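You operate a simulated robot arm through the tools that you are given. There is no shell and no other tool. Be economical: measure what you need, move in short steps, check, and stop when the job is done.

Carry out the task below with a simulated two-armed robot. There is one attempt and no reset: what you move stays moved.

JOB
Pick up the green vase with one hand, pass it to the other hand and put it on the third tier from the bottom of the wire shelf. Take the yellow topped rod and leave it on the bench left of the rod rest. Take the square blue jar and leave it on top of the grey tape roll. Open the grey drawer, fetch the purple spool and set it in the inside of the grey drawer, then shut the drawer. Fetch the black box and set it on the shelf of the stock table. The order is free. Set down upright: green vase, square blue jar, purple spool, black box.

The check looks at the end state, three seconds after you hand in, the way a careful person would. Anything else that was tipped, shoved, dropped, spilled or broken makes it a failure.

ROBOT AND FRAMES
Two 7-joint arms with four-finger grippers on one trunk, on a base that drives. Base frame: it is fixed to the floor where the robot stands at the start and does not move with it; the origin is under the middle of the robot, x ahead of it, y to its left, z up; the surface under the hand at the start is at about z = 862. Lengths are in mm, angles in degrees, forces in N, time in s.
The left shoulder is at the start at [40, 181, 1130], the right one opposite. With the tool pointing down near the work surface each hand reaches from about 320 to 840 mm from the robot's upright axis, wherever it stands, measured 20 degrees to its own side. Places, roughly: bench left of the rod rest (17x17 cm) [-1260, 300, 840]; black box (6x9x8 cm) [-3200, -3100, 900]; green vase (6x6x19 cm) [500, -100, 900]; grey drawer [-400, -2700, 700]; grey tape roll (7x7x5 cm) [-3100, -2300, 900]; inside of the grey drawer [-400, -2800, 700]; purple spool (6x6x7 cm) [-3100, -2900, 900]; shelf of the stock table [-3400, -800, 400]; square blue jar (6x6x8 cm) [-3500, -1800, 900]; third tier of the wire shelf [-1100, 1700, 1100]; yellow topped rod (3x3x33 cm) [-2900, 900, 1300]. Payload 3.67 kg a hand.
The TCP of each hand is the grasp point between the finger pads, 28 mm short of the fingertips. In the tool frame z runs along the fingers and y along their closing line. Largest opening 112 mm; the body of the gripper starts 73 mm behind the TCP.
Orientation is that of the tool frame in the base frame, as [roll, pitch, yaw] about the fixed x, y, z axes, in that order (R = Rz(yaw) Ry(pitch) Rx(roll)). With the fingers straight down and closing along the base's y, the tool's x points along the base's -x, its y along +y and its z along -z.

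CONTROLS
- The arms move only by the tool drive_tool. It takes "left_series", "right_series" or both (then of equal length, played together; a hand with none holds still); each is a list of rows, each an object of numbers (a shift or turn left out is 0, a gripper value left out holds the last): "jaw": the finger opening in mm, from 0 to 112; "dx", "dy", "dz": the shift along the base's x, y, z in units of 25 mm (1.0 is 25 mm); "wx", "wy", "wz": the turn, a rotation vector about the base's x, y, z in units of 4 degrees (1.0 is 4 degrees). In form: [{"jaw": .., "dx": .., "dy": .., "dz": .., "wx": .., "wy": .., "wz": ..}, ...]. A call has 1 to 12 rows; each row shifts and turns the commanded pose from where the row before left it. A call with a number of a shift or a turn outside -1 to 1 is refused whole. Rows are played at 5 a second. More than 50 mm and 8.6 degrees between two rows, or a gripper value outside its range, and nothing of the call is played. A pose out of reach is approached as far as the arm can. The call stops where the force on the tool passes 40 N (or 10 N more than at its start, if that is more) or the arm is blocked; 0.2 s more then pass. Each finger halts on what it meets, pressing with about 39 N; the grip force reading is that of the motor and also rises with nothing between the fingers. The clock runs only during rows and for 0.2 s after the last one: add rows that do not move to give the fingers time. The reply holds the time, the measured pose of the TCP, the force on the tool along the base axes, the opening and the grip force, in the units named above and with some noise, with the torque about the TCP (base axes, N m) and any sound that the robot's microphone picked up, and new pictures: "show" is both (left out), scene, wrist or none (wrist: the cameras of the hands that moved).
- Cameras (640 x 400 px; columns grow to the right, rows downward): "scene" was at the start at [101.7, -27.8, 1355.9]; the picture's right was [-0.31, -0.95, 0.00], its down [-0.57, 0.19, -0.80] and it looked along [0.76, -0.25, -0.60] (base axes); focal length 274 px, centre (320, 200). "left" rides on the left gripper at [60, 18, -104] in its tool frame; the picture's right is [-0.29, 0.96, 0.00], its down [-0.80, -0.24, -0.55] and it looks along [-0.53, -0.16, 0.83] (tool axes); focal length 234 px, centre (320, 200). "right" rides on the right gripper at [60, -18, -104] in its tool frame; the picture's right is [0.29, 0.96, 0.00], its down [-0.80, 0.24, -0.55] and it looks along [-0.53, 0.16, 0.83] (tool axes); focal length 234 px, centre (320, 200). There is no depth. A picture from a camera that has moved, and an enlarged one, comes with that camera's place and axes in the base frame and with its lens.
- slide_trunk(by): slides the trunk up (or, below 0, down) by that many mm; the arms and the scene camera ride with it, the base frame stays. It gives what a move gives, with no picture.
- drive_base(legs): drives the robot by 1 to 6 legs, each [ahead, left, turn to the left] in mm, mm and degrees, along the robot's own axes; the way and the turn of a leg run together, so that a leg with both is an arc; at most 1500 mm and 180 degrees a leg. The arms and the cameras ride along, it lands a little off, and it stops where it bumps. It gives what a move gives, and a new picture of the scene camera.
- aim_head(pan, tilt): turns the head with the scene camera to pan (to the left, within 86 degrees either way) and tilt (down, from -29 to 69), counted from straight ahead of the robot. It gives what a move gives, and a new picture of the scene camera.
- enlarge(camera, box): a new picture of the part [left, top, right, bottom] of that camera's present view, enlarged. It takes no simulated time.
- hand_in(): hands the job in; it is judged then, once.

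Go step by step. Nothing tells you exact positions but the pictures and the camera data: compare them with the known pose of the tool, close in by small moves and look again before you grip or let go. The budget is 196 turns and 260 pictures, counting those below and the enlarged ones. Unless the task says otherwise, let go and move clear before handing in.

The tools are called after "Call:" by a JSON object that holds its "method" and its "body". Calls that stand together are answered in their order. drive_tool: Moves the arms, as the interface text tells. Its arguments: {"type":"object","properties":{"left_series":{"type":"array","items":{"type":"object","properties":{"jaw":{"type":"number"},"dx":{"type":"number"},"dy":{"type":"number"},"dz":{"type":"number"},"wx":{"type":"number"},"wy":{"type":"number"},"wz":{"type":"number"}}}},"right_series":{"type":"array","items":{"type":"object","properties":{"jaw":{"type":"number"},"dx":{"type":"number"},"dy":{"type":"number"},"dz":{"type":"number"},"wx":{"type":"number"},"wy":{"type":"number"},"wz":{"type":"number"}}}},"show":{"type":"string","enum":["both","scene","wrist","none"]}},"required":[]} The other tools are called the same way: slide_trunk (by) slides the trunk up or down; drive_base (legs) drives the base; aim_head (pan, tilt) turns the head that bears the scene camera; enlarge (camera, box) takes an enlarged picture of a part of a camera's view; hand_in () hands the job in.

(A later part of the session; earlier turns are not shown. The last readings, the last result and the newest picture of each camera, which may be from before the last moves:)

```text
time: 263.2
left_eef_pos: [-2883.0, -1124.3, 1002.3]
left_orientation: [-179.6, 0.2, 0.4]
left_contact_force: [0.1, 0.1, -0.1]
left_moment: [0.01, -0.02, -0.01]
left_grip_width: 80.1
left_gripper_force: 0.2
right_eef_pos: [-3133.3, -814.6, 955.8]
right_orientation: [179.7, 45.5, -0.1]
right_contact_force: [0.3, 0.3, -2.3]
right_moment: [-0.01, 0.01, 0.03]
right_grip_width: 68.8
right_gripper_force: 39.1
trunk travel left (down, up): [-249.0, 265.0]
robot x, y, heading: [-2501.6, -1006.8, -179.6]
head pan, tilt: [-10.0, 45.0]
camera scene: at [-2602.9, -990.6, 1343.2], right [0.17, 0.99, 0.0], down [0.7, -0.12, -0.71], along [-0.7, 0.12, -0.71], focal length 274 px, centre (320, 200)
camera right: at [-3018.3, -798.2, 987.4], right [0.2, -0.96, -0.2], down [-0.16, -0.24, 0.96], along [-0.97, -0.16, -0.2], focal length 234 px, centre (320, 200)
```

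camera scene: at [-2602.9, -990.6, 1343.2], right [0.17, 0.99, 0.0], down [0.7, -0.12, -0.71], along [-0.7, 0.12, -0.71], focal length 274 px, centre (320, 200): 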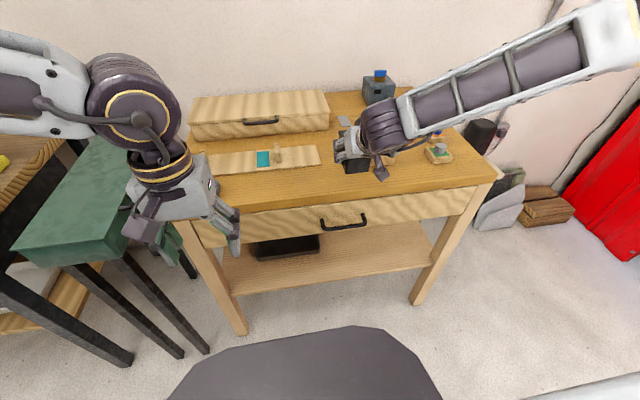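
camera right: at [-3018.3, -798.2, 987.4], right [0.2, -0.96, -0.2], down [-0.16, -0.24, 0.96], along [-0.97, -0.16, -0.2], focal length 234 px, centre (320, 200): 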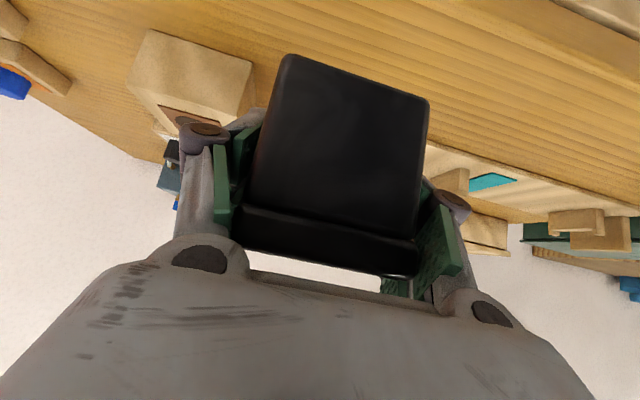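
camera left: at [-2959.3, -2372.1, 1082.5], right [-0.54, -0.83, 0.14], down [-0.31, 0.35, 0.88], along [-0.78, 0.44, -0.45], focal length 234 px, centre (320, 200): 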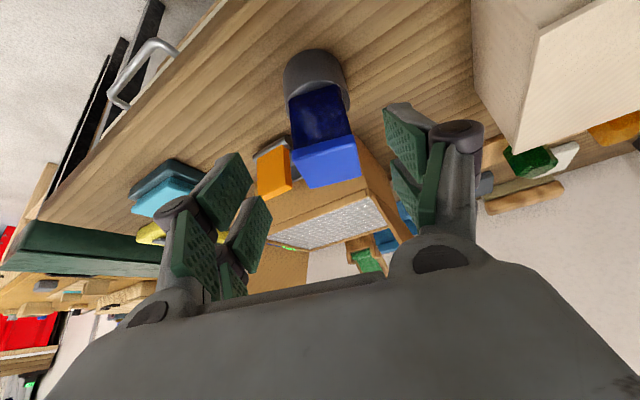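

Held again (slightly skewed, but level). I'll back away, lower the trunk fully, bring the box down to shelf height, then drive in.

Call:
{"method": "drive_base", "body": {"legs": [[-240, 0, 0], [0, -115, 0]]}}

Call:
{"method": "slide_trunk", "body": {"by": -245}}

Call:
{"method": "drive_tool", "body": {"right_series": [{"dz": -1}, {"dz": -1}, {"dz": -1}, {"dz": -1}, {"dz": -1}, {"dz": -1}, {"dz": -1}, {"dz": -1}, {}]}}

```text
time: 265.8
left_eef_pos: [-2644.9, -1006.9, 1000.6]
left_orientation: [-179.7, 0.1, 0.2]
left_contact_force: [0.1, 0.0, 0.0]
left_moment: [-0.04, 0.02, 0.01]
left_grip_width: 80.2
left_gripper_force: 0.0
right_eef_pos: [-2897.6, -698.2, 955.4]
right_orientation: [179.8, 45.4, -0.3]
right_contact_force: [-0.3, 0.2, -2.0]
right_moment: [0.01, -0.04, 0.04]
right_grip_width: 68.4
right_gripper_force: 39.6
trunk travel left (down, up): [-249.0, 265.0]
robot x, y, heading: [-2264.0, -885.2, -180.0]
head pan, tilt: [-10.0, 45.0]
camera scene: at [-2365.2, -873.8, 1343.1], right [0.17, 0.99, 0.0], down [0.7, -0.12, -0.71], along [-0.7, 0.12, -0.71], focal length 274 px, centre (320, 200)
```

scene: 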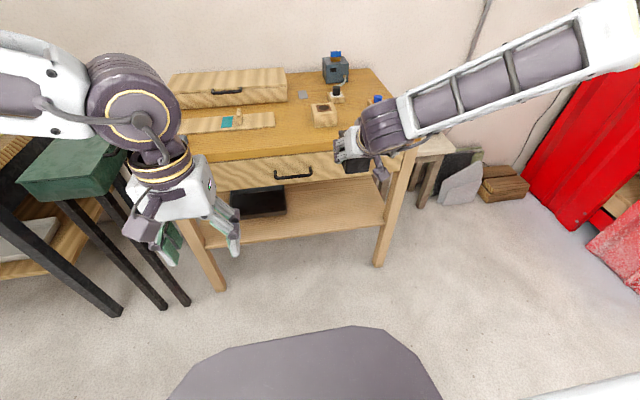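

```text
time: 268.4
left_eef_pos: [-2644.6, -1006.0, 757.5]
left_orientation: [-179.6, 0.1, 0.2]
left_contact_force: [0.8, -0.3, 0.0]
left_moment: [0.01, -0.02, 0.0]
left_grip_width: 80.0
left_gripper_force: 0.2
right_eef_pos: [-2895.9, -696.7, 711.4]
right_orientation: [179.8, 45.5, -0.4]
right_contact_force: [-0.2, 0.4, -2.5]
right_moment: [0.01, 0.01, -0.01]
right_grip_width: 67.4
right_gripper_force: 39.1
trunk travel left (down, up): [-4.0, 510.0]
robot x, y, heading: [-2260.8, -889.7, -179.5]
head pan, tilt: [-10.0, 45.0]
```

```text
time: 270.4
left_eef_pos: [-2644.0, -1006.6, 756.7]
left_orientation: [-179.6, 0.1, 0.2]
left_contact_force: [0.1, 0.4, -0.4]
left_moment: [-0.01, -0.01, -0.01]
left_grip_width: 79.7
left_gripper_force: 0.1
right_eef_pos: [-2887.4, -685.6, 528.0]
right_orientation: [179.6, 45.6, -0.2]
right_contact_force: [0.8, 0.0, -2.5]
right_moment: [0.03, -0.03, 0.0]
right_grip_width: 66.9
right_gripper_force: 39.1
right hand out of reach, approached as far as the arm can: row 7, 8
trunk travel left (down, up): [-4.0, 510.0]
robot x, y, heading: [-2260.3, -884.7, -180.0]
head pan, tilt: [-10.0, 45.0]
camera scene: at [-2364.9, -874.0, 1098.5], right [0.17, 0.99, 0.0], down [0.7, -0.12, -0.71], along [-0.7, 0.12, -0.71], focal length 274 px, centre (320, 200)
camera right: at [-2771.5, -668.7, 558.8], right [0.2, -0.96, -0.2], down [-0.16, -0.24, 0.96], along [-0.97, -0.16, -0.2], focal length 234 px, centre (320, 200)
```

scene: 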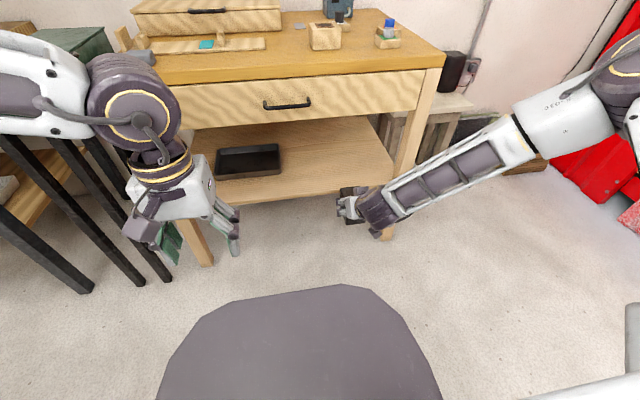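
right: 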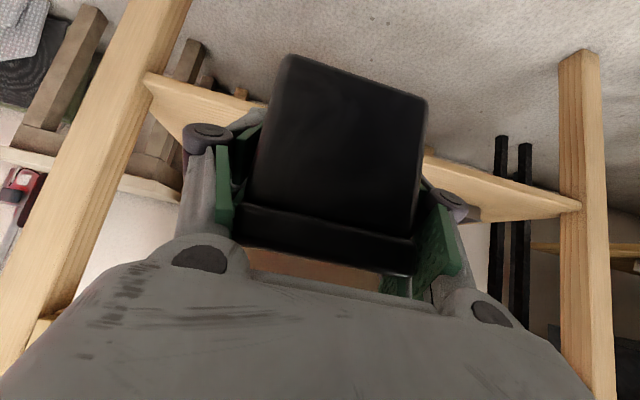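

The arm stalls this low when so near; extending further forward (in over the shelf, still 90 mm above it) should allow more drop.

Call:
{"method": "drive_tool", "body": {"right_series": [{"dx": -1}, {"dx": -1}, {"dx": -1}, {"dx": -1}, {"dx": -1}, {"dx": -1}, {"dz": -0.6}, {"dz": -0.6}, {}]}}

```text
time: 272.4
left_eef_pos: [-2645.0, -1006.8, 755.8]
left_orientation: [-179.6, 0.0, 0.2]
left_contact_force: [0.3, 1.0, -0.5]
left_moment: [-0.02, 0.06, -0.01]
left_grip_width: 79.8
left_gripper_force: 0.0
right_eef_pos: [-2989.5, -638.7, 559.5]
right_orientation: [179.6, 45.4, -0.4]
right_contact_force: [0.3, -0.1, -3.0]
right_moment: [0.02, 0.01, -0.01]
right_grip_width: 66.4
right_gripper_force: 39.3
right hand out of reach, approached as far as the arm can: row 1, 2, 3, 4, 5, 6, 7, 8
trunk travel left (down, up): [-4.0, 510.0]
robot x, y, heading: [-2264.9, -884.8, -179.9]
head pan, tilt: [-10.0, 45.0]
camera scene: at [-2364.9, -874.0, 1098.5], right [0.17, 0.99, 0.0], down [0.7, -0.12, -0.71], along [-0.7, 0.12, -0.71], focal length 274 px, centre (320, 200)
camera right: at [-2872.1, -621.3, 590.4], right [0.2, -0.96, -0.2], down [-0.16, -0.24, 0.96], along [-0.97, -0.16, -0.2], focal length 234 px, centre (320, 200)
```

scene: 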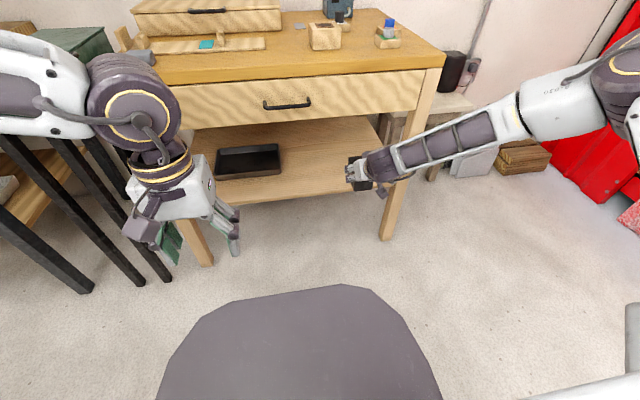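
right: 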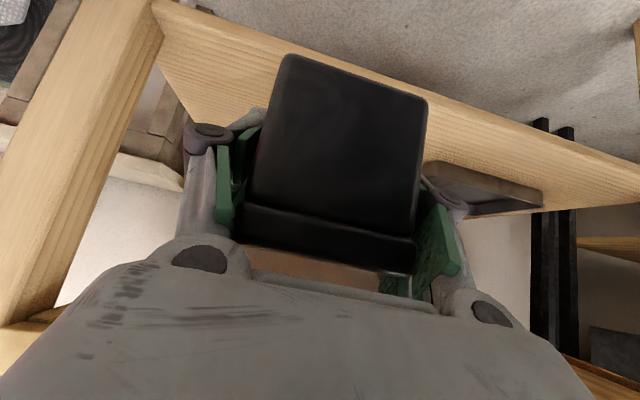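

Call:
{"method": "drive_tool", "body": {"right_series": [{"dx": 1, "dy": -1}, {"wz": 1, "dy": -1}, {"wz": 1}, {"wz": 1}, {"wz": 1}, {"wz": 1}, {"wz": 1}, {"wz": 1}, {"wz": 1}, {"wz": 1}, {"wz": 1}, {}], "show": "none"}}

Call:
{"method": "drive_tool", "body": {"right_series": [{"dz": -1}, {"dz": -1}, {"dz": -1}, {"dz": -1}, {}]}}

```text
time: 274.9
left_eef_pos: [-2643.7, -1008.0, 757.1]
left_orientation: [-179.6, 0.1, 0.2]
left_contact_force: [0.2, 0.1, -0.5]
left_moment: [0.0, 0.0, 0.02]
left_grip_width: 79.6
left_gripper_force: 0.0
right_eef_pos: [-2960.9, -684.7, 563.4]
right_orientation: [179.6, 45.5, 39.9]
right_contact_force: [0.5, -0.2, -2.0]
right_moment: [0.01, 0.0, 0.01]
right_grip_width: 65.8
right_gripper_force: 38.3
right hand out of reach, approached as far as the arm can: row 2
trunk travel left (down, up): [-4.0, 510.0]
robot x, y, heading: [-2260.2, -886.3, -179.8]
head pan, tilt: [-10.0, 45.0]
```

```text
time: 276.1
left_eef_pos: [-2644.8, -1007.6, 756.6]
left_orientation: [-179.6, 0.1, 0.2]
left_contact_force: [0.6, 0.8, -0.1]
left_moment: [-0.01, 0.0, 0.01]
left_grip_width: 79.9
left_gripper_force: 0.0
right_eef_pos: [-2932.6, -672.8, 509.2]
right_orientation: [179.6, 45.4, 39.7]
right_contact_force: [-0.5, -0.7, -2.9]
right_moment: [0.0, 0.01, -0.03]
right_grip_width: 65.9
right_gripper_force: 39.2
right hand out of reach, approached as far as the arm can: row 1, 2, 3, 4
trunk travel left (down, up): [-4.0, 510.0]
robot x, y, heading: [-2263.2, -884.6, -180.1]
head pan, tilt: [-10.0, 45.0]
camera scene: at [-2364.9, -874.0, 1098.5], right [0.17, 0.99, 0.0], down [0.7, -0.12, -0.71], along [-0.7, 0.12, -0.71], focal length 274 px, centre (320, 200)
camera right: at [-2855.7, -584.9, 540.5], right [0.77, -0.6, -0.2], down [0.03, -0.29, 0.96], along [-0.64, -0.74, -0.2], focal length 234 px, centre (320, 200)
```

scene: 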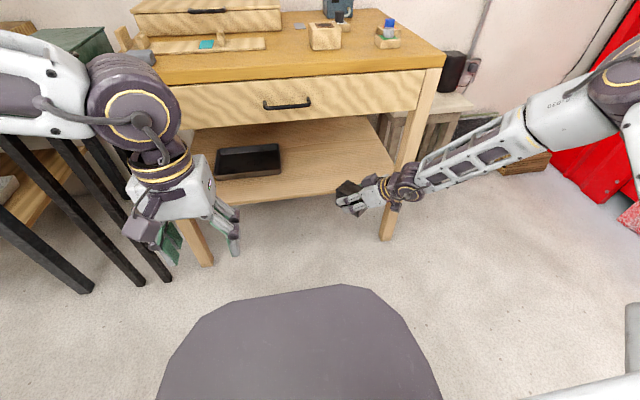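
right: 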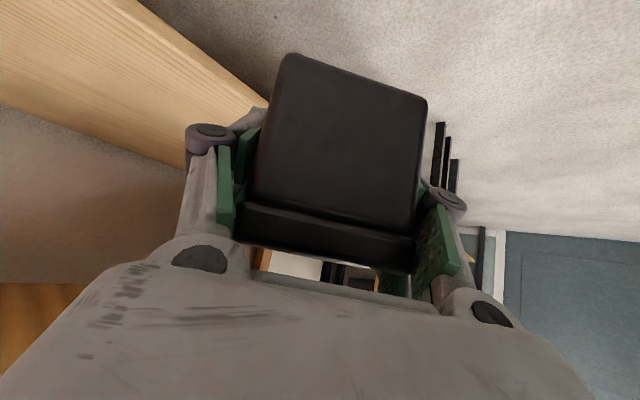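

Call:
{"method": "drive_tool", "body": {"right_series": [{"dz": 1, "wz": -1}, {"dz": 1, "wz": -1}, {"dz": 1, "wz": -1}, {"dz": 1, "wz": -1, "dy": -0.5}, {"dz": 0.5, "wz": -1, "dx": -1, "dy": -0.5}, {"wz": -1, "dx": -1}, {"dx": -1}, {"dx": -1}, {"dx": -1}, {"dx": -1}, {"dx": -1}, {}]}}

```text
time: 278.8
left_eef_pos: [-2644.7, -1006.8, 756.8]
left_orientation: [-179.5, 0.2, 0.2]
left_contact_force: [-0.1, -0.3, -0.5]
left_moment: [-0.01, 0.01, 0.01]
left_grip_width: 79.8
left_gripper_force: 0.1
right_eef_pos: [-3052.6, -586.9, 604.8]
right_orientation: [177.0, 45.3, 16.4]
right_contact_force: [-0.1, -0.9, -2.8]
right_moment: [0.01, -0.02, 0.01]
right_grip_width: 64.4
right_gripper_force: 39.0
right hand out of reach, approached as far as the arm can: row 1, 2, 3, 4, 5, 6, 10, 11
trunk travel left (down, up): [-4.0, 510.0]
robot x, y, heading: [-2264.6, -887.8, -179.5]
head pan, tilt: [-10.0, 45.0]
camera scene: at [-2364.9, -873.9, 1098.5], right [0.17, 0.99, 0.0], down [0.7, -0.12, -0.71], along [-0.7, 0.12, -0.71], focal length 274 px, centre (320, 200)
camera right: at [-2949.0, -533.7, 635.6], right [0.5, -0.85, -0.17], down [-0.09, -0.25, 0.96], along [-0.86, -0.47, -0.2], focal length 234 px, centre (320, 200)
```

scene: 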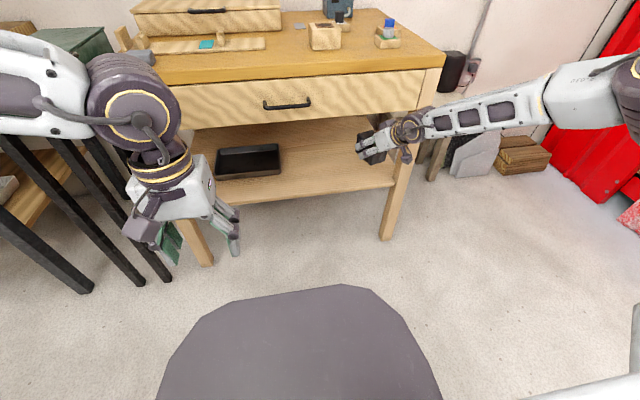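
right: 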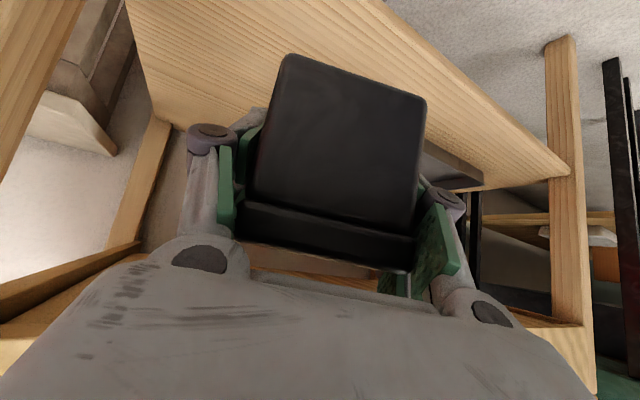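

The geometry says I must extend first at height and only then descend. I'll back off from the table, extend the arm in free air, lower it there, and drive in.

Call:
{"method": "drive_base", "body": {"legs": [[-230, 0, 0]]}}

Call:
{"method": "drive_tool", "body": {"right_series": [{"dz": 1}, {"dz": 1}, {"dz": 1}, {"dz": 1}, {"dy": -1}, {"dy": -1}, {"dy": -1}, {"dy": -1}, {"dx": -1}, {"dx": -1}, {"dx": -1}, {"dx": -1}], "show": "none"}}

Call:
{"method": "drive_tool", "body": {"right_series": [{"dz": -1}, {"dz": -1}, {"dz": -1}, {"dz": -1}, {"dz": -1}, {"dz": -1}, {"dz": -1}, {"dz": -1}, {}]}}

```text
time: 280.5
left_eef_pos: [-2412.8, -1006.4, 758.2]
left_orientation: [-179.6, 0.1, 0.2]
left_contact_force: [0.8, 0.1, 0.0]
left_moment: [-0.03, -0.01, 0.0]
left_grip_width: 80.1
left_gripper_force: 0.2
right_eef_pos: [-2821.5, -586.3, 605.4]
right_orientation: [177.0, 45.4, 16.3]
right_contact_force: [-0.1, -0.3, -1.9]
right_moment: [0.0, -0.01, 0.0]
right_grip_width: 64.3
right_gripper_force: 39.2
trunk travel left (down, up): [-4.0, 510.0]
robot x, y, heading: [-2032.7, -886.3, -179.8]
head pan, tilt: [-10.0, 45.0]
camera scene: at [-2132.5, -873.3, 1098.6], right [0.17, 0.99, 0.0], down [0.7, -0.12, -0.71], along [-0.7, 0.12, -0.71], focal length 274 px, centre (320, 200)
```

scene: 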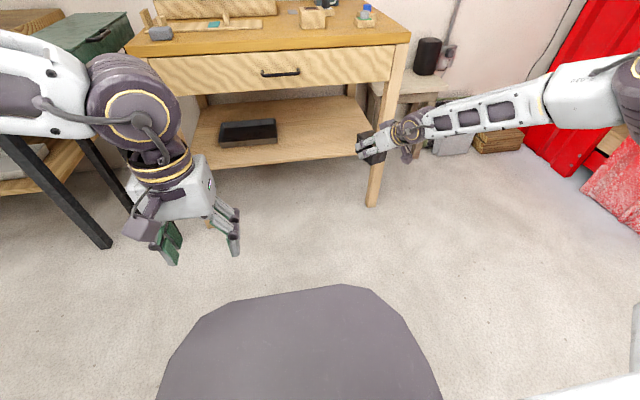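

```text
time: 283.1
left_eef_pos: [-2414.0, -1005.7, 756.5]
left_orientation: [-179.6, 0.1, 0.1]
left_contact_force: [0.5, -1.2, 0.5]
left_moment: [0.01, 0.01, 0.03]
left_grip_width: 79.9
left_gripper_force: 0.1
right_eef_pos: [-2865.7, -662.8, 722.5]
right_orientation: [176.9, 45.4, 16.3]
right_contact_force: [0.1, -0.7, -2.0]
right_moment: [0.01, -0.01, -0.01]
right_grip_width: 63.9
right_gripper_force: 39.8
right hand out of reach, approached as far as the arm can: row 10, 11, 12
trunk travel left (down, up): [-4.0, 510.0]
robot x, y, heading: [-2031.1, -886.3, -180.2]
head pan, tilt: [-10.0, 45.0]
```

```text
time: 285.1
left_eef_pos: [-2412.7, -1007.0, 756.9]
left_orientation: [-179.7, 0.1, 0.1]
left_contact_force: [0.5, 0.2, -0.7]
left_moment: [-0.04, 0.0, -0.01]
left_grip_width: 80.0
left_gripper_force: 0.0
right_eef_pos: [-2794.2, -631.7, 571.0]
right_orientation: [176.8, 45.4, 16.4]
right_contact_force: [-0.4, -0.2, -2.3]
right_moment: [0.0, 0.01, -0.03]
right_grip_width: 63.6
right_gripper_force: 38.9
right hand out of reach, approached as far as the arm can: row 1, 2, 3, 4, 5, 6, 7, 8
trunk travel left (down, up): [-4.0, 510.0]
robot x, y, heading: [-2032.3, -884.5, -180.1]
head pan, tilt: [-10.0, 45.0]
camera scene: at [-2133.5, -873.3, 1098.5], right [0.17, 0.99, 0.0], down [0.7, -0.12, -0.71], along [-0.7, 0.12, -0.71], focal length 274 px, centre (320, 200)
camera right: at [-2689.9, -577.3, 601.6], right [0.5, -0.85, -0.17], down [-0.09, -0.25, 0.96], along [-0.86, -0.47, -0.2], focal length 234 px, centre (320, 200)
```

scene: 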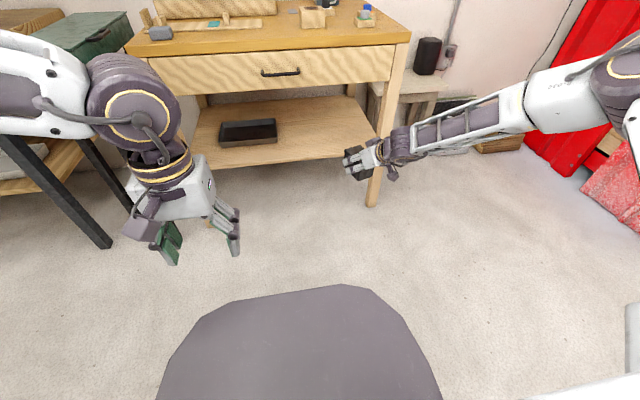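
right: 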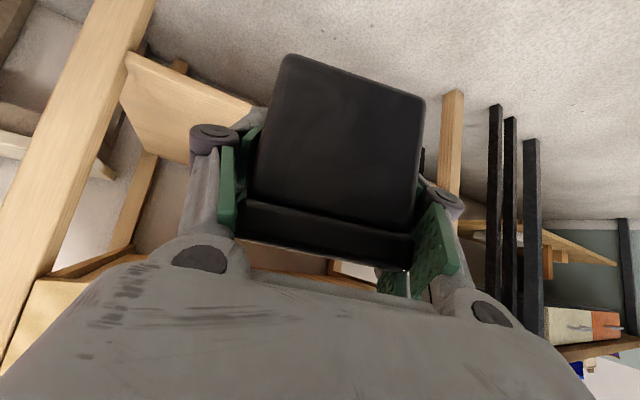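

Call:
{"method": "drive_tool", "body": {"right_series": [{"wx": 0.28, "wy": -0.96}, {"wx": 0.28, "wy": -0.96}, {"wx": 0.28, "wy": -0.96}, {"wx": 0.28, "wy": -0.96}, {"wx": 0.28, "wy": -0.96}, {"wx": 0.28, "wy": -0.96}, {"dz": -1}, {"dz": -1}, {"dz": -1}, {"dz": -1}, {"dz": -1}, {"dz": -1}], "show": "scene"}}

```text
time: 287.7
left_eef_pos: [-2413.5, -1007.2, 755.3]
left_orientation: [-179.5, 0.1, 0.0]
left_contact_force: [0.0, 0.0, -0.1]
left_moment: [0.0, 0.04, -0.02]
left_grip_width: 79.8
left_gripper_force: 0.1
right_eef_pos: [-2710.5, -590.4, 492.5]
right_orientation: [178.1, 25.3, 16.1]
right_contact_force: [0.3, 0.1, -2.7]
right_moment: [0.02, -0.01, -0.04]
right_grip_width: 63.0
right_gripper_force: 39.1
right hand out of reach, approached as far as the arm can: row 2, 3, 4, 5, 6, 7, 8, 9, 10, 11, 12
trunk travel left (down, up): [-4.0, 510.0]
robot x, y, heading: [-2031.5, -886.6, -179.8]
head pan, tilt: [-10.0, 45.0]
camera scene: at [-2133.5, -873.1, 1098.5], right [0.17, 0.99, 0.0], down [0.7, -0.12, -0.71], along [-0.7, 0.12, -0.71], focal length 274 px, centre (320, 200)
```

scene: 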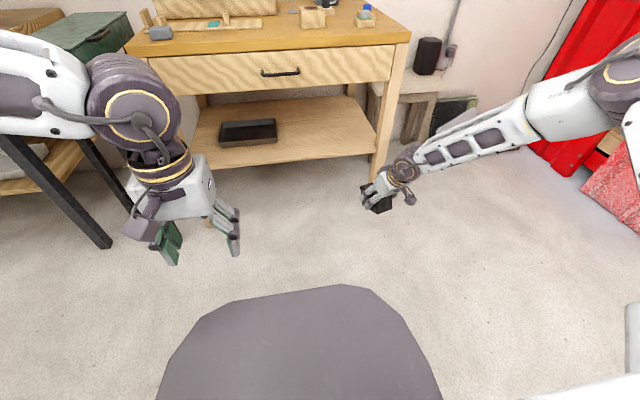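

Call:
{"method": "drive_tool", "body": {"right_series": [{"dx": 1}, {"dx": 1}, {"dx": 1, "dz": -1}, {"dx": 1, "dz": -1}, {"dz": -1}, {"dz": -0.5}, {}], "show": "scene"}}

```text
time: 289.3
left_eef_pos: [-2414.3, -1006.5, 757.3]
left_orientation: [-179.6, 0.1, 0.1]
left_contact_force: [0.2, 0.0, 0.1]
left_moment: [0.01, 0.0, 0.04]
left_grip_width: 80.1
left_gripper_force: 0.2
right_eef_pos: [-2600.7, -585.3, 419.4]
right_orientation: [178.2, 25.2, 16.3]
right_contact_force: [0.9, 0.0, -2.2]
right_moment: [-0.01, -0.02, -0.01]
right_grip_width: 62.4
right_gripper_force: 39.1
right hand out of reach, approached as far as the arm can: row 5, 6
trunk travel left (down, up): [-4.0, 510.0]
robot x, y, heading: [-2032.2, -885.4, -179.8]
head pan, tilt: [-10.0, 45.0]
camera scene: at [-2133.4, -873.3, 1098.5], right [0.17, 0.99, 0.0], down [0.7, -0.12, -0.71], along [-0.7, 0.12, -0.71], focal length 274 px, centre (320, 200)
```

scene: 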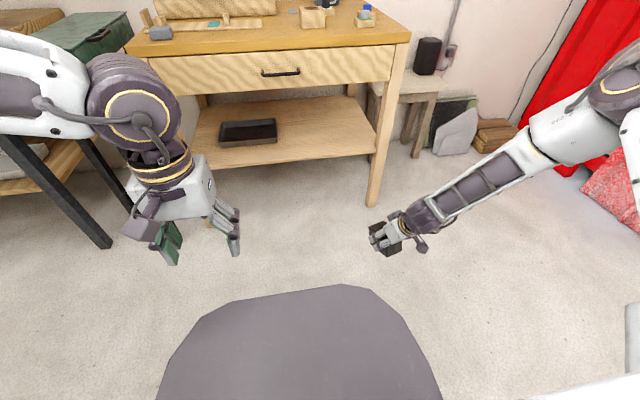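

Tilt 25° reaches z≈419 here, so a moderately tilted grasp can get to the shelf. Let me measure the shelf and drawer edges precisely.

Call:
{"method": "enlarge", "body": {"camera": "scene", "box": [140, 20, 420, 200]}}

```text
2.22 times, centred on (280, 110) of scene
camera zoom: at [-2133.4, -873.3, 1098.5], right [0.17, 0.99, 0.0], down [0.7, -0.12, -0.71], along [-0.7, 0.12, -0.71], focal length 609 px, centre (409, 400)
```

zoom: 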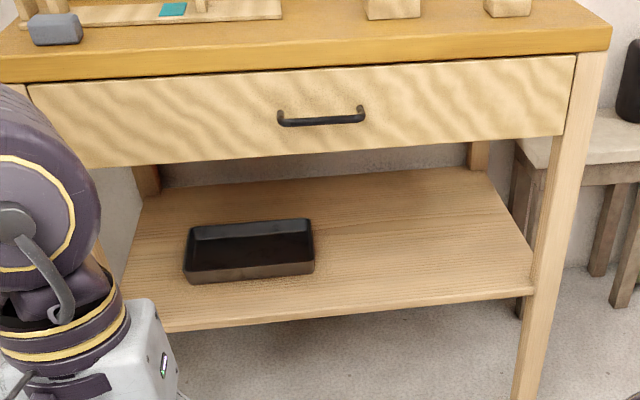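

The regrasp needs about 30° tilt, held nearer the box's front end. I'll raise up and return to the table top to set the box down again.

Call:
{"method": "slide_trunk", "body": {"by": 245}}

Call:
{"method": "drive_tool", "body": {"right_series": [{"dz": 1}, {"dz": 1}, {"dz": 1}, {"dz": 1}, {"dz": 1, "dy": -0.8}, {"dz": 1, "dy": -0.8, "wz": -0.82}, {"dz": 1, "dy": -0.8, "wz": -0.82}, {"dz": 1, "dy": -0.8, "wz": -0.82}, {"dz": 1, "dy": -0.8, "wz": -0.82}, {"dz": 1, "dx": -0.8, "wz": -0.82}, {"dz": 1, "dx": -0.8}, {"dz": 1, "dx": -0.8}], "show": "none"}}

Call:
{"method": "drive_tool", "body": {"right_series": [{"wy": 1}, {"wy": 1}, {"wy": 1}, {"wy": 1}, {"wy": 1}, {"wy": 0.1, "wx": 0.4}, {}], "show": "wrist"}}

```text
time: 291.9
left_eef_pos: [-2413.8, -1005.7, 1001.8]
left_orientation: [-179.6, 0.1, 0.1]
left_contact_force: [0.4, -0.7, 0.7]
left_moment: [-0.02, 0.01, -0.01]
left_grip_width: 80.3
left_gripper_force: 0.0
right_eef_pos: [-2601.7, -585.0, 665.3]
right_orientation: [178.2, 25.3, 16.2]
right_contact_force: [0.4, -0.5, -2.9]
right_moment: [0.01, -0.01, 0.02]
right_grip_width: 62.5
right_gripper_force: 39.4
trunk travel left (down, up): [-249.0, 265.0]
robot x, y, heading: [-2033.4, -885.6, -179.8]
head pan, tilt: [-10.0, 45.0]
```

```text
time: 294.5
left_eef_pos: [-2414.0, -1006.1, 1001.9]
left_orientation: [-179.6, 0.1, 0.1]
left_contact_force: [1.0, -0.5, -0.3]
left_moment: [0.01, -0.01, 0.01]
left_grip_width: 80.2
left_gripper_force: 0.0
right_eef_pos: [-2662.4, -684.6, 964.0]
right_orientation: [178.2, 25.1, -0.3]
right_contact_force: [0.4, -0.1, -1.7]
right_moment: [0.02, 0.0, 0.02]
right_grip_width: 62.2
right_gripper_force: 39.0
trunk travel left (down, up): [-249.0, 265.0]
robot x, y, heading: [-2037.4, -886.1, -179.6]
head pan, tilt: [-10.0, 45.0]
```

```text
time: 296.1
left_eef_pos: [-2412.9, -1005.7, 1001.5]
left_orientation: [-179.7, 0.2, 0.2]
left_contact_force: [0.4, -0.6, -0.5]
left_moment: [0.0, 0.02, -0.02]
left_grip_width: 79.9
left_gripper_force: 0.0
right_eef_pos: [-2661.9, -685.2, 964.4]
right_orientation: [-179.8, 45.6, 1.3]
right_contact_force: [1.0, 0.3, -2.7]
right_moment: [0.01, -0.01, 0.0]
right_grip_width: 61.6
right_gripper_force: 38.9
trunk travel left (down, up): [-249.0, 265.0]
robot x, y, heading: [-2032.3, -883.6, -179.8]
head pan, tilt: [-10.0, 45.0]
camera right: at [-2545.6, -666.8, 995.8], right [0.22, -0.95, -0.21], down [-0.16, -0.25, 0.96], along [-0.96, -0.18, -0.2], focal length 234 px, centre (320, 200)
```

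right: 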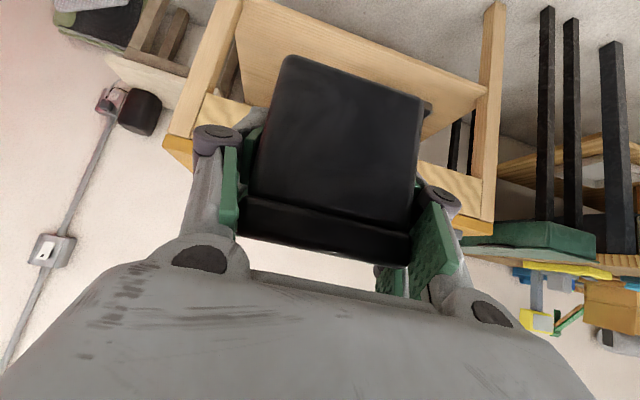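

Call:
{"method": "drive_base", "body": {"legs": [[0, 130, 0], [472, 0, 0]]}}

Call:
{"method": "enlarge", "body": {"camera": "right", "box": [160, 0, 480, 200]}}

```text
time: 299.9
left_eef_pos: [-2888.1, -1134.0, 1000.2]
left_orientation: [-179.6, 0.1, -0.1]
left_contact_force: [-0.1, -0.3, 0.0]
left_moment: [0.0, 0.01, 0.0]
left_grip_width: 80.1
left_gripper_force: 0.1
right_eef_pos: [-3135.3, -811.8, 964.7]
right_orientation: [-179.6, 45.6, 1.1]
right_contact_force: [-0.3, -0.5, -2.1]
right_moment: [-0.02, -0.04, -0.02]
right_grip_width: 61.1
right_gripper_force: 39.7
trunk travel left (down, up): [-249.0, 265.0]
robot x, y, heading: [-2504.2, -1015.2, 180.0]
head pan, tilt: [-10.0, 45.0]
camera scene: at [-2607.9, -1002.4, 1343.1], right [0.18, 0.98, 0.0], down [0.7, -0.12, -0.71], along [-0.7, 0.12, -0.71], focal length 274 px, centre (320, 200)
```

scene: 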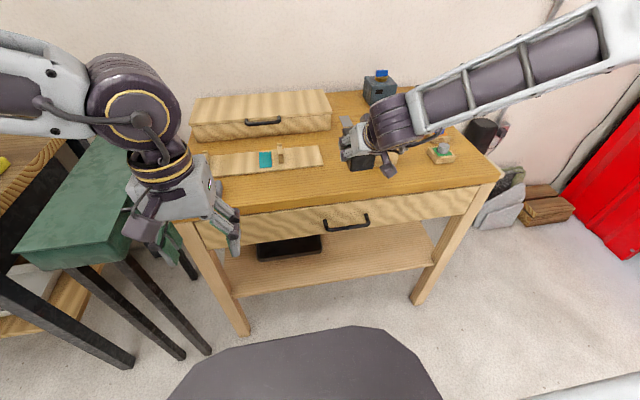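

```text
2.00 times, centred on (320, 100) of right
camera zoom: at [-3019.1, -794.5, 995.8], right [0.22, -0.95, -0.21], down [-0.16, -0.25, 0.96], along [-0.96, -0.17, -0.2], focal length 468 px, centre (320, 400)
```

zoom: 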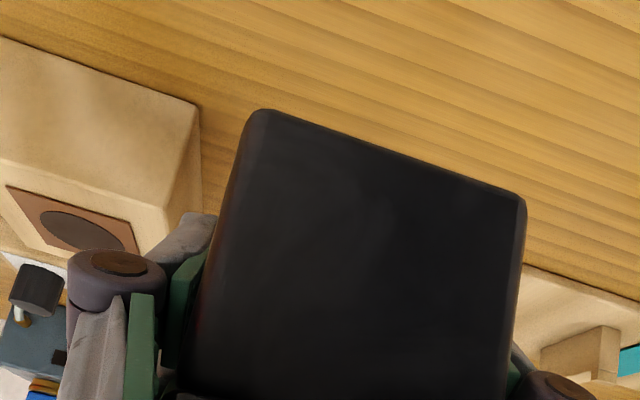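

Call:
{"method": "drive_tool", "body": {"right_series": [{"dz": -1}, {"dz": -1}, {"dz": -0.85}, {}], "show": "none"}}

Call:
{"method": "drive_tool", "body": {"right_series": [{"dz": -0.12}, {"dz": -0.12}, {"dz": -0.12}, {}], "show": "none"}}

```text
time: 300.9
left_eef_pos: [-2888.4, -1134.3, 1002.1]
left_orientation: [-179.6, 0.1, -0.2]
left_contact_force: [0.8, 0.3, 0.4]
left_moment: [-0.01, 0.02, -0.02]
left_grip_width: 80.1
left_gripper_force: 0.0
right_eef_pos: [-3135.8, -812.6, 894.2]
right_orientation: [-179.7, 45.6, 1.0]
right_contact_force: [0.3, 0.7, -2.4]
right_moment: [0.0, -0.01, -0.01]
right_grip_width: 60.9
right_gripper_force: 38.9
trunk travel left (down, up): [-249.0, 265.0]
robot x, y, heading: [-2506.5, -1019.3, 179.8]
head pan, tilt: [-10.0, 45.0]
```

```text
time: 301.9
left_eef_pos: [-2887.1, -1134.2, 1002.3]
left_orientation: [-179.6, 0.2, -0.1]
left_contact_force: [-0.5, 1.2, -0.4]
left_moment: [-0.01, 0.0, -0.01]
left_grip_width: 79.9
left_gripper_force: 0.1
right_eef_pos: [-3136.7, -812.9, 889.5]
right_orientation: [-179.6, 46.0, 0.9]
right_contact_force: [-0.9, 4.3, 28.6]
right_moment: [-0.7, -0.91, 0.14]
right_grip_width: 60.6
right_gripper_force: 38.9
trunk travel left (down, up): [-249.0, 265.0]
robot x, y, heading: [-2507.8, -1014.9, 179.8]
head pan, tilt: [-10.0, 45.0]
```

Call:
{"method": "drive_tool", "body": {"right_series": [{"dz": 0.12}, {"jaw": 68}, {"jaw": 80}, {"jaw": 96}, {}, {"dx": 0.8, "dz": 0.8}, {"dx": 0.8, "dz": 0.8}, {"dx": 0.8, "dz": 0.8}, {"dx": 0.8, "dz": 0.8}, {"dx": 0.8, "dz": 0.8}, {"dx": 0.8, "dz": 0.8}, {}], "show": "none"}}

Call:
{"method": "drive_tool", "body": {"right_series": [{"wy": -1}, {"wy": -1}, {"wy": -1}, {"wy": -0.9}, {}]}}

Call:
{"method": "enlarge", "body": {"camera": "right", "box": [220, 60, 420, 200]}}

```text
time: 304.5
left_eef_pos: [-2888.5, -1134.5, 1001.7]
left_orientation: [-179.6, 0.1, -0.1]
left_contact_force: [-0.2, -0.4, 0.3]
left_moment: [-0.01, 0.0, -0.02]
left_grip_width: 79.8
left_gripper_force: 0.1
right_eef_pos: [-3015.7, -813.0, 1007.5]
right_orientation: [-179.7, 45.6, 1.1]
right_contact_force: [-0.6, 0.3, -1.0]
right_moment: [-0.04, -0.02, 0.03]
right_grip_width: 96.0
right_gripper_force: 0.1
trunk travel left (down, up): [-249.0, 265.0]
robot x, y, heading: [-2505.5, -1018.3, 180.0]
head pan, tilt: [-10.0, 45.0]
```

```text
time: 305.7
left_eef_pos: [-2887.7, -1134.6, 1001.5]
left_orientation: [-179.6, 0.1, -0.1]
left_contact_force: [0.3, -0.4, -0.6]
left_moment: [0.02, 0.04, -0.03]
left_grip_width: 80.0
left_gripper_force: 0.0
right_eef_pos: [-3015.7, -813.1, 1007.6]
right_orientation: [-179.9, 30.1, 0.9]
right_contact_force: [-0.2, -0.5, -0.1]
right_moment: [-0.03, -0.02, 0.04]
right_grip_width: 95.7
right_gripper_force: 0.0
trunk travel left (down, up): [-249.0, 265.0]
robot x, y, heading: [-2505.7, -1011.9, 179.7]
head pan, tilt: [-10.0, 45.0]
camera scene: at [-2607.0, -1002.5, 1343.2], right [0.18, 0.98, 0.0], down [0.7, -0.12, -0.71], along [-0.7, 0.12, -0.71], focal length 274 px, centre (320, 200)
camera right: at [-2910.9, -794.8, 1069.0], right [0.26, -0.95, -0.14], down [-0.41, -0.25, 0.88], along [-0.87, -0.17, -0.46], focal length 234 px, centre (320, 200)
```

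scene: 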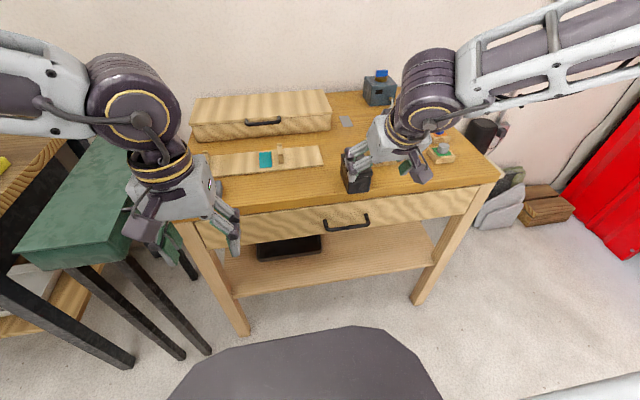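
right: 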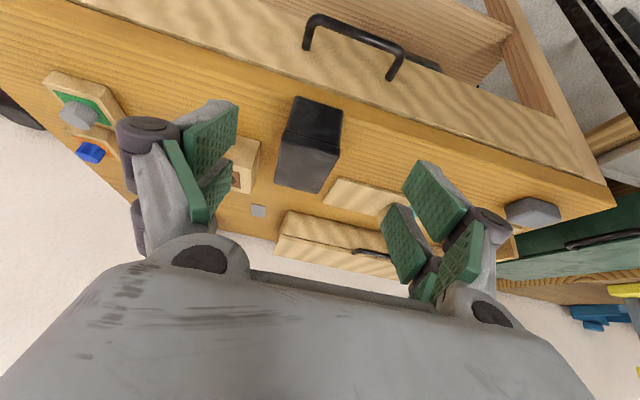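

```text
2.86 times, centred on (320, 130) of right
camera zoom: at [-2910.9, -794.8, 1069.0], right [0.26, -0.95, -0.14], down [-0.41, -0.25, 0.88], along [-0.87, -0.17, -0.46], focal length 669 px, centre (320, 400)
```

zoom: 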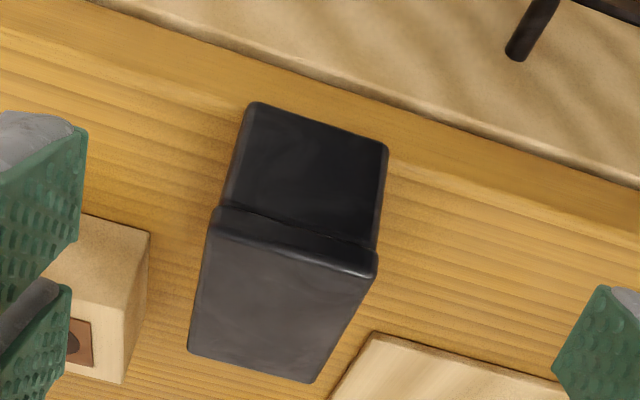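

Call:
{"method": "drive_tool", "body": {"right_series": [{"dx": -0.9, "dz": -0.1}, {"dx": -0.9, "dz": -0.2}, {"dx": -0.52, "dz": -0.9}, {"dx": -0.52, "dz": -0.9}, {"dx": -0.52, "dz": -0.9}, {"dx": -0.52, "dz": -0.9}, {"dx": -0.5, "dz": -0.87}, {}]}}

```text
time: 307.5
left_eef_pos: [-2887.6, -1134.9, 1002.1]
left_orientation: [-179.5, 0.1, -0.1]
left_contact_force: [-0.3, -0.6, -0.3]
left_moment: [0.01, 0.03, 0.0]
left_grip_width: 80.0
left_gripper_force: 0.0
right_eef_pos: [-3125.5, -811.7, 888.7]
right_orientation: [179.9, 30.1, 0.9]
right_contact_force: [-0.4, 0.0, -0.1]
right_moment: [0.01, 0.01, -0.01]
right_grip_width: 95.9
right_gripper_force: 0.0
trunk travel left (down, up): [-249.0, 265.0]
robot x, y, heading: [-2505.4, -1013.3, 179.8]
head pan, tilt: [-10.0, 45.0]
camera scene: at [-2606.6, -1002.7, 1343.3], right [0.18, 0.98, 0.0], down [0.7, -0.12, -0.71], along [-0.7, 0.12, -0.71], focal length 274 px, centre (320, 200)
camera right: at [-3020.9, -794.7, 949.4], right [0.26, -0.95, -0.14], down [-0.41, -0.25, 0.88], along [-0.87, -0.17, -0.45], focal length 234 px, centre (320, 200)
```

scene: 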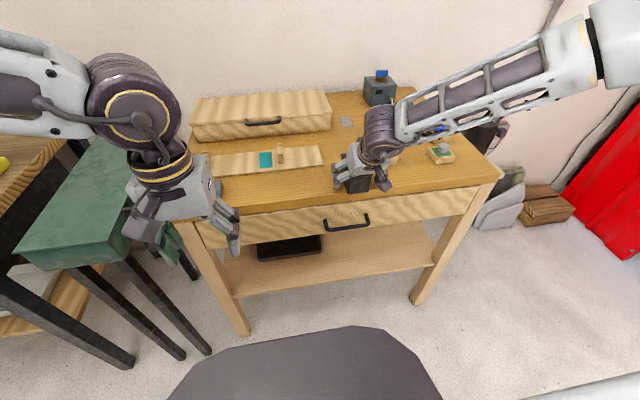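
right: 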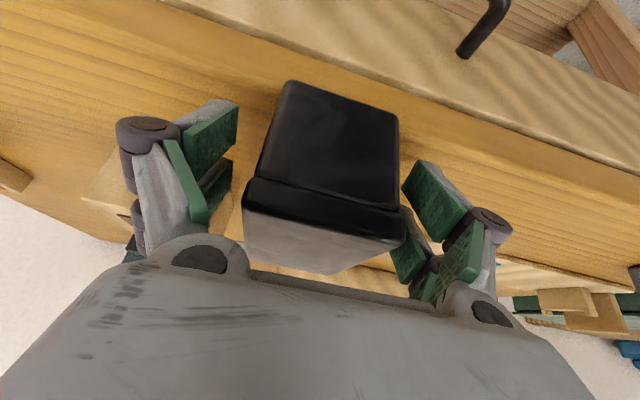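

Call:
{"method": "drive_tool", "body": {"right_series": [{"jaw": 84}, {"jaw": 74}, {"jaw": 66}, {"jaw": 60}, {"jaw": 52}, {"jaw": 46}, {}, {}, {"dz": 0.4}, {"dz": 1}, {"dz": 1}, {"dz": 0.5}]}}

```text
time: 310.1
left_eef_pos: [-2888.2, -1135.1, 1000.5]
left_orientation: [-179.6, 0.1, -0.1]
left_contact_force: [0.2, -0.2, 0.4]
left_moment: [0.0, -0.03, -0.01]
left_grip_width: 80.0
left_gripper_force: 0.1
right_eef_pos: [-3125.5, -812.2, 961.2]
right_orientation: [-179.8, 30.0, 0.9]
right_contact_force: [-0.3, -0.2, -3.1]
right_moment: [0.02, -0.06, 0.02]
right_grip_width: 59.6
right_gripper_force: 38.9
trunk travel left (down, up): [-249.0, 265.0]
robot x, y, heading: [-2504.5, -1016.7, 180.0]
head pan, tilt: [-10.0, 45.0]
camera scene: at [-2607.4, -1002.5, 1343.2], right [0.18, 0.98, 0.0], down [0.7, -0.12, -0.71], along [-0.7, 0.12, -0.71], focal length 274 px, centre (320, 200)
camera right: at [-3020.4, -795.2, 1022.2], right [0.26, -0.95, -0.14], down [-0.41, -0.25, 0.88], along [-0.87, -0.17, -0.46], focal length 234 px, centre (320, 200)
```

scene: 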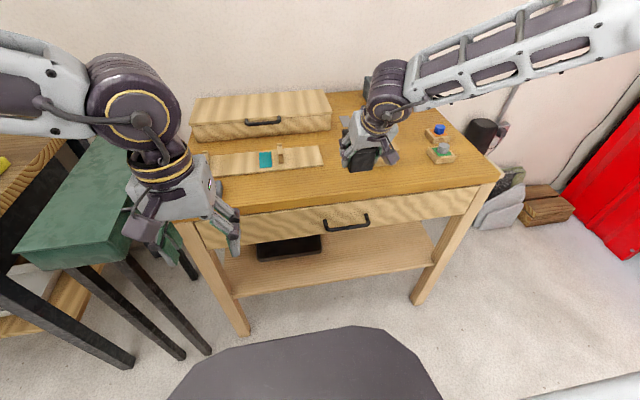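
right: 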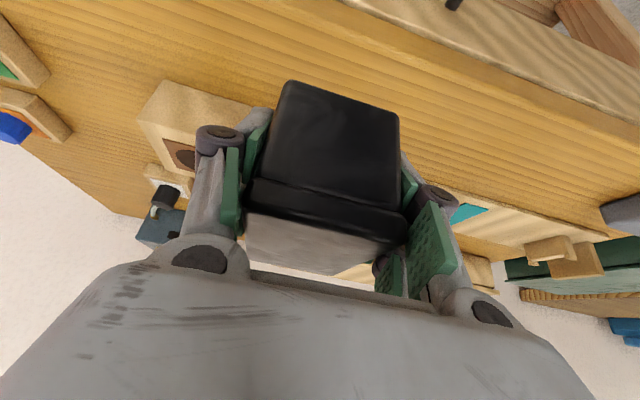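

Call:
{"method": "drive_base", "body": {"legs": [[-320, 0, 0]]}}

Call:
{"method": "slide_trunk", "body": {"by": -245}}

Call:
{"method": "drive_tool", "body": {"right_series": [{"dx": 0.8, "dy": 0.8, "dz": -0.5}, {"dx": 0.8, "dy": 0.8, "dz": -0.8}, {"dx": 0.6, "dz": -1}, {"dz": -1}, {"dz": -1}, {"dz": -1}, {"dz": -1}, {"dz": -1}, {"dz": -1}, {"dz": -0.6}, {}]}}

```text
time: 312.2
left_eef_pos: [-2569.5, -1135.0, 1002.2]
left_orientation: [-179.6, 0.1, -0.2]
left_contact_force: [0.1, 0.0, 0.4]
left_moment: [0.0, 0.0, 0.03]
left_grip_width: 79.9
left_gripper_force: 0.0
right_eef_pos: [-2805.0, -812.1, 961.1]
right_orientation: [-180.0, 29.9, 0.8]
right_contact_force: [-0.8, -0.3, -1.9]
right_moment: [-0.01, -0.03, -0.01]
right_grip_width: 59.7
right_gripper_force: 39.3
trunk travel left (down, up): [-249.0, 265.0]
robot x, y, heading: [-2185.2, -1016.2, 179.8]
head pan, tilt: [-10.0, 45.0]
camera scene: at [-2288.6, -1003.1, 1343.2], right [0.18, 0.98, 0.0], down [0.7, -0.13, -0.71], along [-0.7, 0.13, -0.71], focal length 274 px, centre (320, 200)
```

scene: 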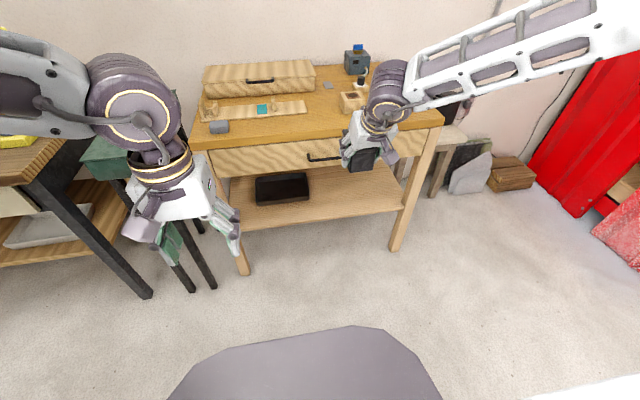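

```text
time: 314.8
left_eef_pos: [-2570.8, -1134.4, 757.7]
left_orientation: [-179.6, 0.1, -0.2]
left_contact_force: [-0.1, -0.5, -0.7]
left_moment: [0.02, 0.03, 0.0]
left_grip_width: 79.9
left_gripper_force: 0.0
right_eef_pos: [-2804.4, -814.0, 715.7]
right_orientation: [-180.0, 29.9, 0.7]
right_contact_force: [0.3, -0.4, -2.1]
right_moment: [-0.01, -0.03, 0.0]
right_grip_width: 59.7
right_gripper_force: 39.0
trunk travel left (down, up): [-4.0, 510.0]
robot x, y, heading: [-2191.3, -1014.7, 179.9]
head pan, tilt: [-10.0, 45.0]
```

```text
time: 317.2
left_eef_pos: [-2569.5, -1133.7, 757.4]
left_orientation: [-179.5, 0.1, -0.1]
left_contact_force: [0.2, -0.5, -0.4]
left_moment: [0.03, 0.0, 0.01]
left_grip_width: 79.8
left_gripper_force: 0.0
right_eef_pos: [-2749.7, -775.0, 493.5]
right_orientation: [-180.0, 30.0, 0.8]
right_contact_force: [-0.1, 0.0, -2.3]
right_moment: [-0.03, -0.03, 0.0]
right_grip_width: 59.9
right_gripper_force: 38.9
trunk travel left (down, up): [-4.0, 510.0]
robot x, y, heading: [-2186.4, -1015.6, 179.8]
head pan, tilt: [-10.0, 45.0]
camera scene: at [-2288.8, -1003.2, 1098.5], right [0.18, 0.98, 0.0], down [0.7, -0.13, -0.71], along [-0.7, 0.13, -0.71], focal length 274 px, centre (320, 200)
camera right: at [-2645.9, -755.1, 554.7], right [0.26, -0.95, -0.14], down [-0.41, -0.25, 0.88], along [-0.87, -0.17, -0.46], focal length 234 px, centre (320, 200)
```

scene: 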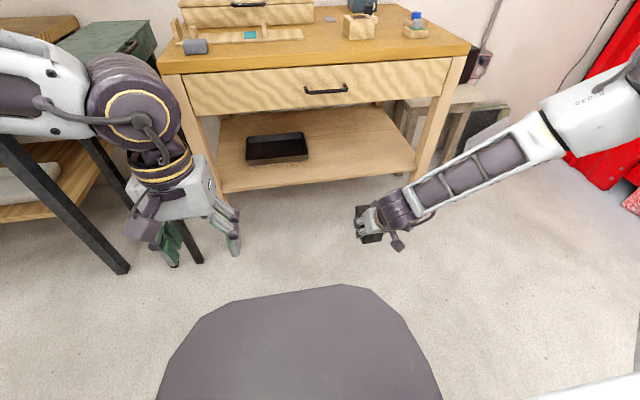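
right: 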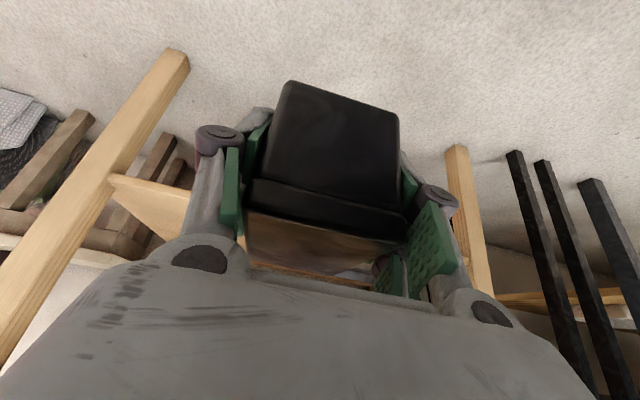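

Call:
{"method": "drive_tool", "body": {"right_series": [{"dz": -1}, {"dz": -1}, {"dz": -0.3}, {}, {"dz": 1}, {"dz": 0.8}], "show": "none"}}

```text
time: 318.6
left_eef_pos: [-2569.5, -1134.2, 758.3]
left_orientation: [-179.5, 0.2, -0.2]
left_contact_force: [-0.1, -0.2, -0.3]
left_moment: [-0.01, 0.02, 0.02]
left_grip_width: 79.8
left_gripper_force: 0.0
right_eef_pos: [-2744.3, -764.8, 497.0]
right_orientation: [179.9, 30.0, 0.8]
right_contact_force: [-0.2, 0.4, -1.7]
right_moment: [0.01, -0.02, 0.0]
right_grip_width: 59.7
right_gripper_force: 38.7
right hand out of reach, approached as far as the arm can: row 2, 3
trunk travel left (down, up): [-4.0, 510.0]
robot x, y, heading: [-2185.3, -1016.0, 179.7]
head pan, tilt: [-10.0, 45.0]
```

Call:
{"method": "drive_tool", "body": {"right_series": [{"dx": 1, "dy": 0.5}, {"dz": -1}, {"dz": -1}, {"dz": -0.4}, {}], "show": "none"}}

```text
time: 319.8
left_eef_pos: [-2569.1, -1134.2, 756.2]
left_orientation: [-179.6, 0.1, -0.3]
left_contact_force: [0.1, -0.5, 0.3]
left_moment: [0.0, 0.01, 0.0]
left_grip_width: 80.1
left_gripper_force: 0.1
right_eef_pos: [-2720.0, -751.9, 435.4]
right_orientation: [-180.0, 30.0, 0.6]
right_contact_force: [-0.7, 0.8, -2.5]
right_moment: [-0.01, -0.03, -0.03]
right_grip_width: 59.8
right_gripper_force: 38.8
trunk travel left (down, up): [-4.0, 510.0]
robot x, y, heading: [-2184.9, -1014.3, 179.7]
head pan, tilt: [-10.0, 45.0]
```

z≈435 is reachable here. I'll raise a bit and drive in toward the shelf in two stages.

Call:
{"method": "drive_tool", "body": {"right_series": [{"dz": 1}, {"dz": 1}, {}], "show": "none"}}

Call:
{"method": "drive_base", "body": {"legs": [[0, -52, 0], [300, 0, 0]]}}

Call:
{"method": "enlarge", "body": {"camera": "right", "box": [0, 0, 640, 400]}}

```text
time: 320.6
left_eef_pos: [-2569.7, -1132.9, 755.9]
left_orientation: [-179.6, 0.1, -0.2]
left_contact_force: [0.5, -0.2, 0.3]
left_moment: [0.01, -0.03, -0.03]
left_grip_width: 79.9
left_gripper_force: 0.1
right_eef_pos: [-2719.9, -751.0, 485.8]
right_orientation: [180.0, 30.0, 0.8]
right_contact_force: [1.0, 0.4, -2.6]
right_moment: [0.02, -0.06, -0.03]
right_grip_width: 59.6
right_gripper_force: 38.6
trunk travel left (down, up): [-4.0, 510.0]
robot x, y, heading: [-2186.2, -1017.2, 179.7]
head pan, tilt: [-10.0, 45.0]
```

```text
time: 323.2
left_eef_pos: [-2872.0, -1081.9, 756.1]
left_orientation: [-179.7, 0.0, -0.1]
left_contact_force: [-0.3, 0.1, -0.6]
left_moment: [-0.02, -0.05, -0.01]
left_grip_width: 80.0
left_gripper_force: 0.0
right_eef_pos: [-3020.9, -700.2, 485.0]
right_orientation: [180.0, 30.1, 0.8]
right_contact_force: [-0.7, 0.3, -3.4]
right_moment: [0.0, -0.03, -0.01]
right_grip_width: 59.7
right_gripper_force: 38.6
trunk travel left (down, up): [-4.0, 510.0]
robot x, y, heading: [-2490.5, -963.3, 180.1]
head pan, tilt: [-10.0, 45.0]
camera scene: at [-2591.0, -950.5, 1098.4], right [0.18, 0.98, 0.0], down [0.7, -0.12, -0.71], along [-0.7, 0.12, -0.71], focal length 274 px, centre (320, 200)
```

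scene: 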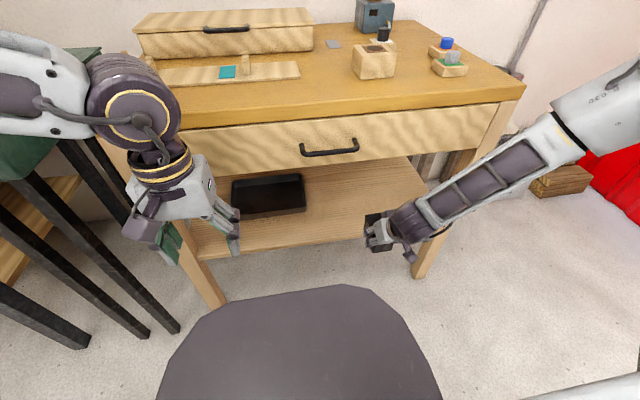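

```text
1.00 times, centred on (320, 200) of right (not enlarged: the box is as wide or as high as the picture)
camera zoom: at [-2917.5, -681.9, 546.8], right [0.26, -0.95, -0.14], down [-0.41, -0.25, 0.88], along [-0.87, -0.17, -0.46], focal length 234 px, centre (320, 200)
```

zoom: 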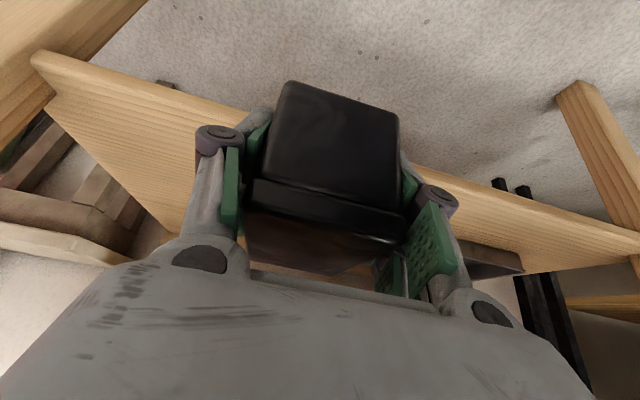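

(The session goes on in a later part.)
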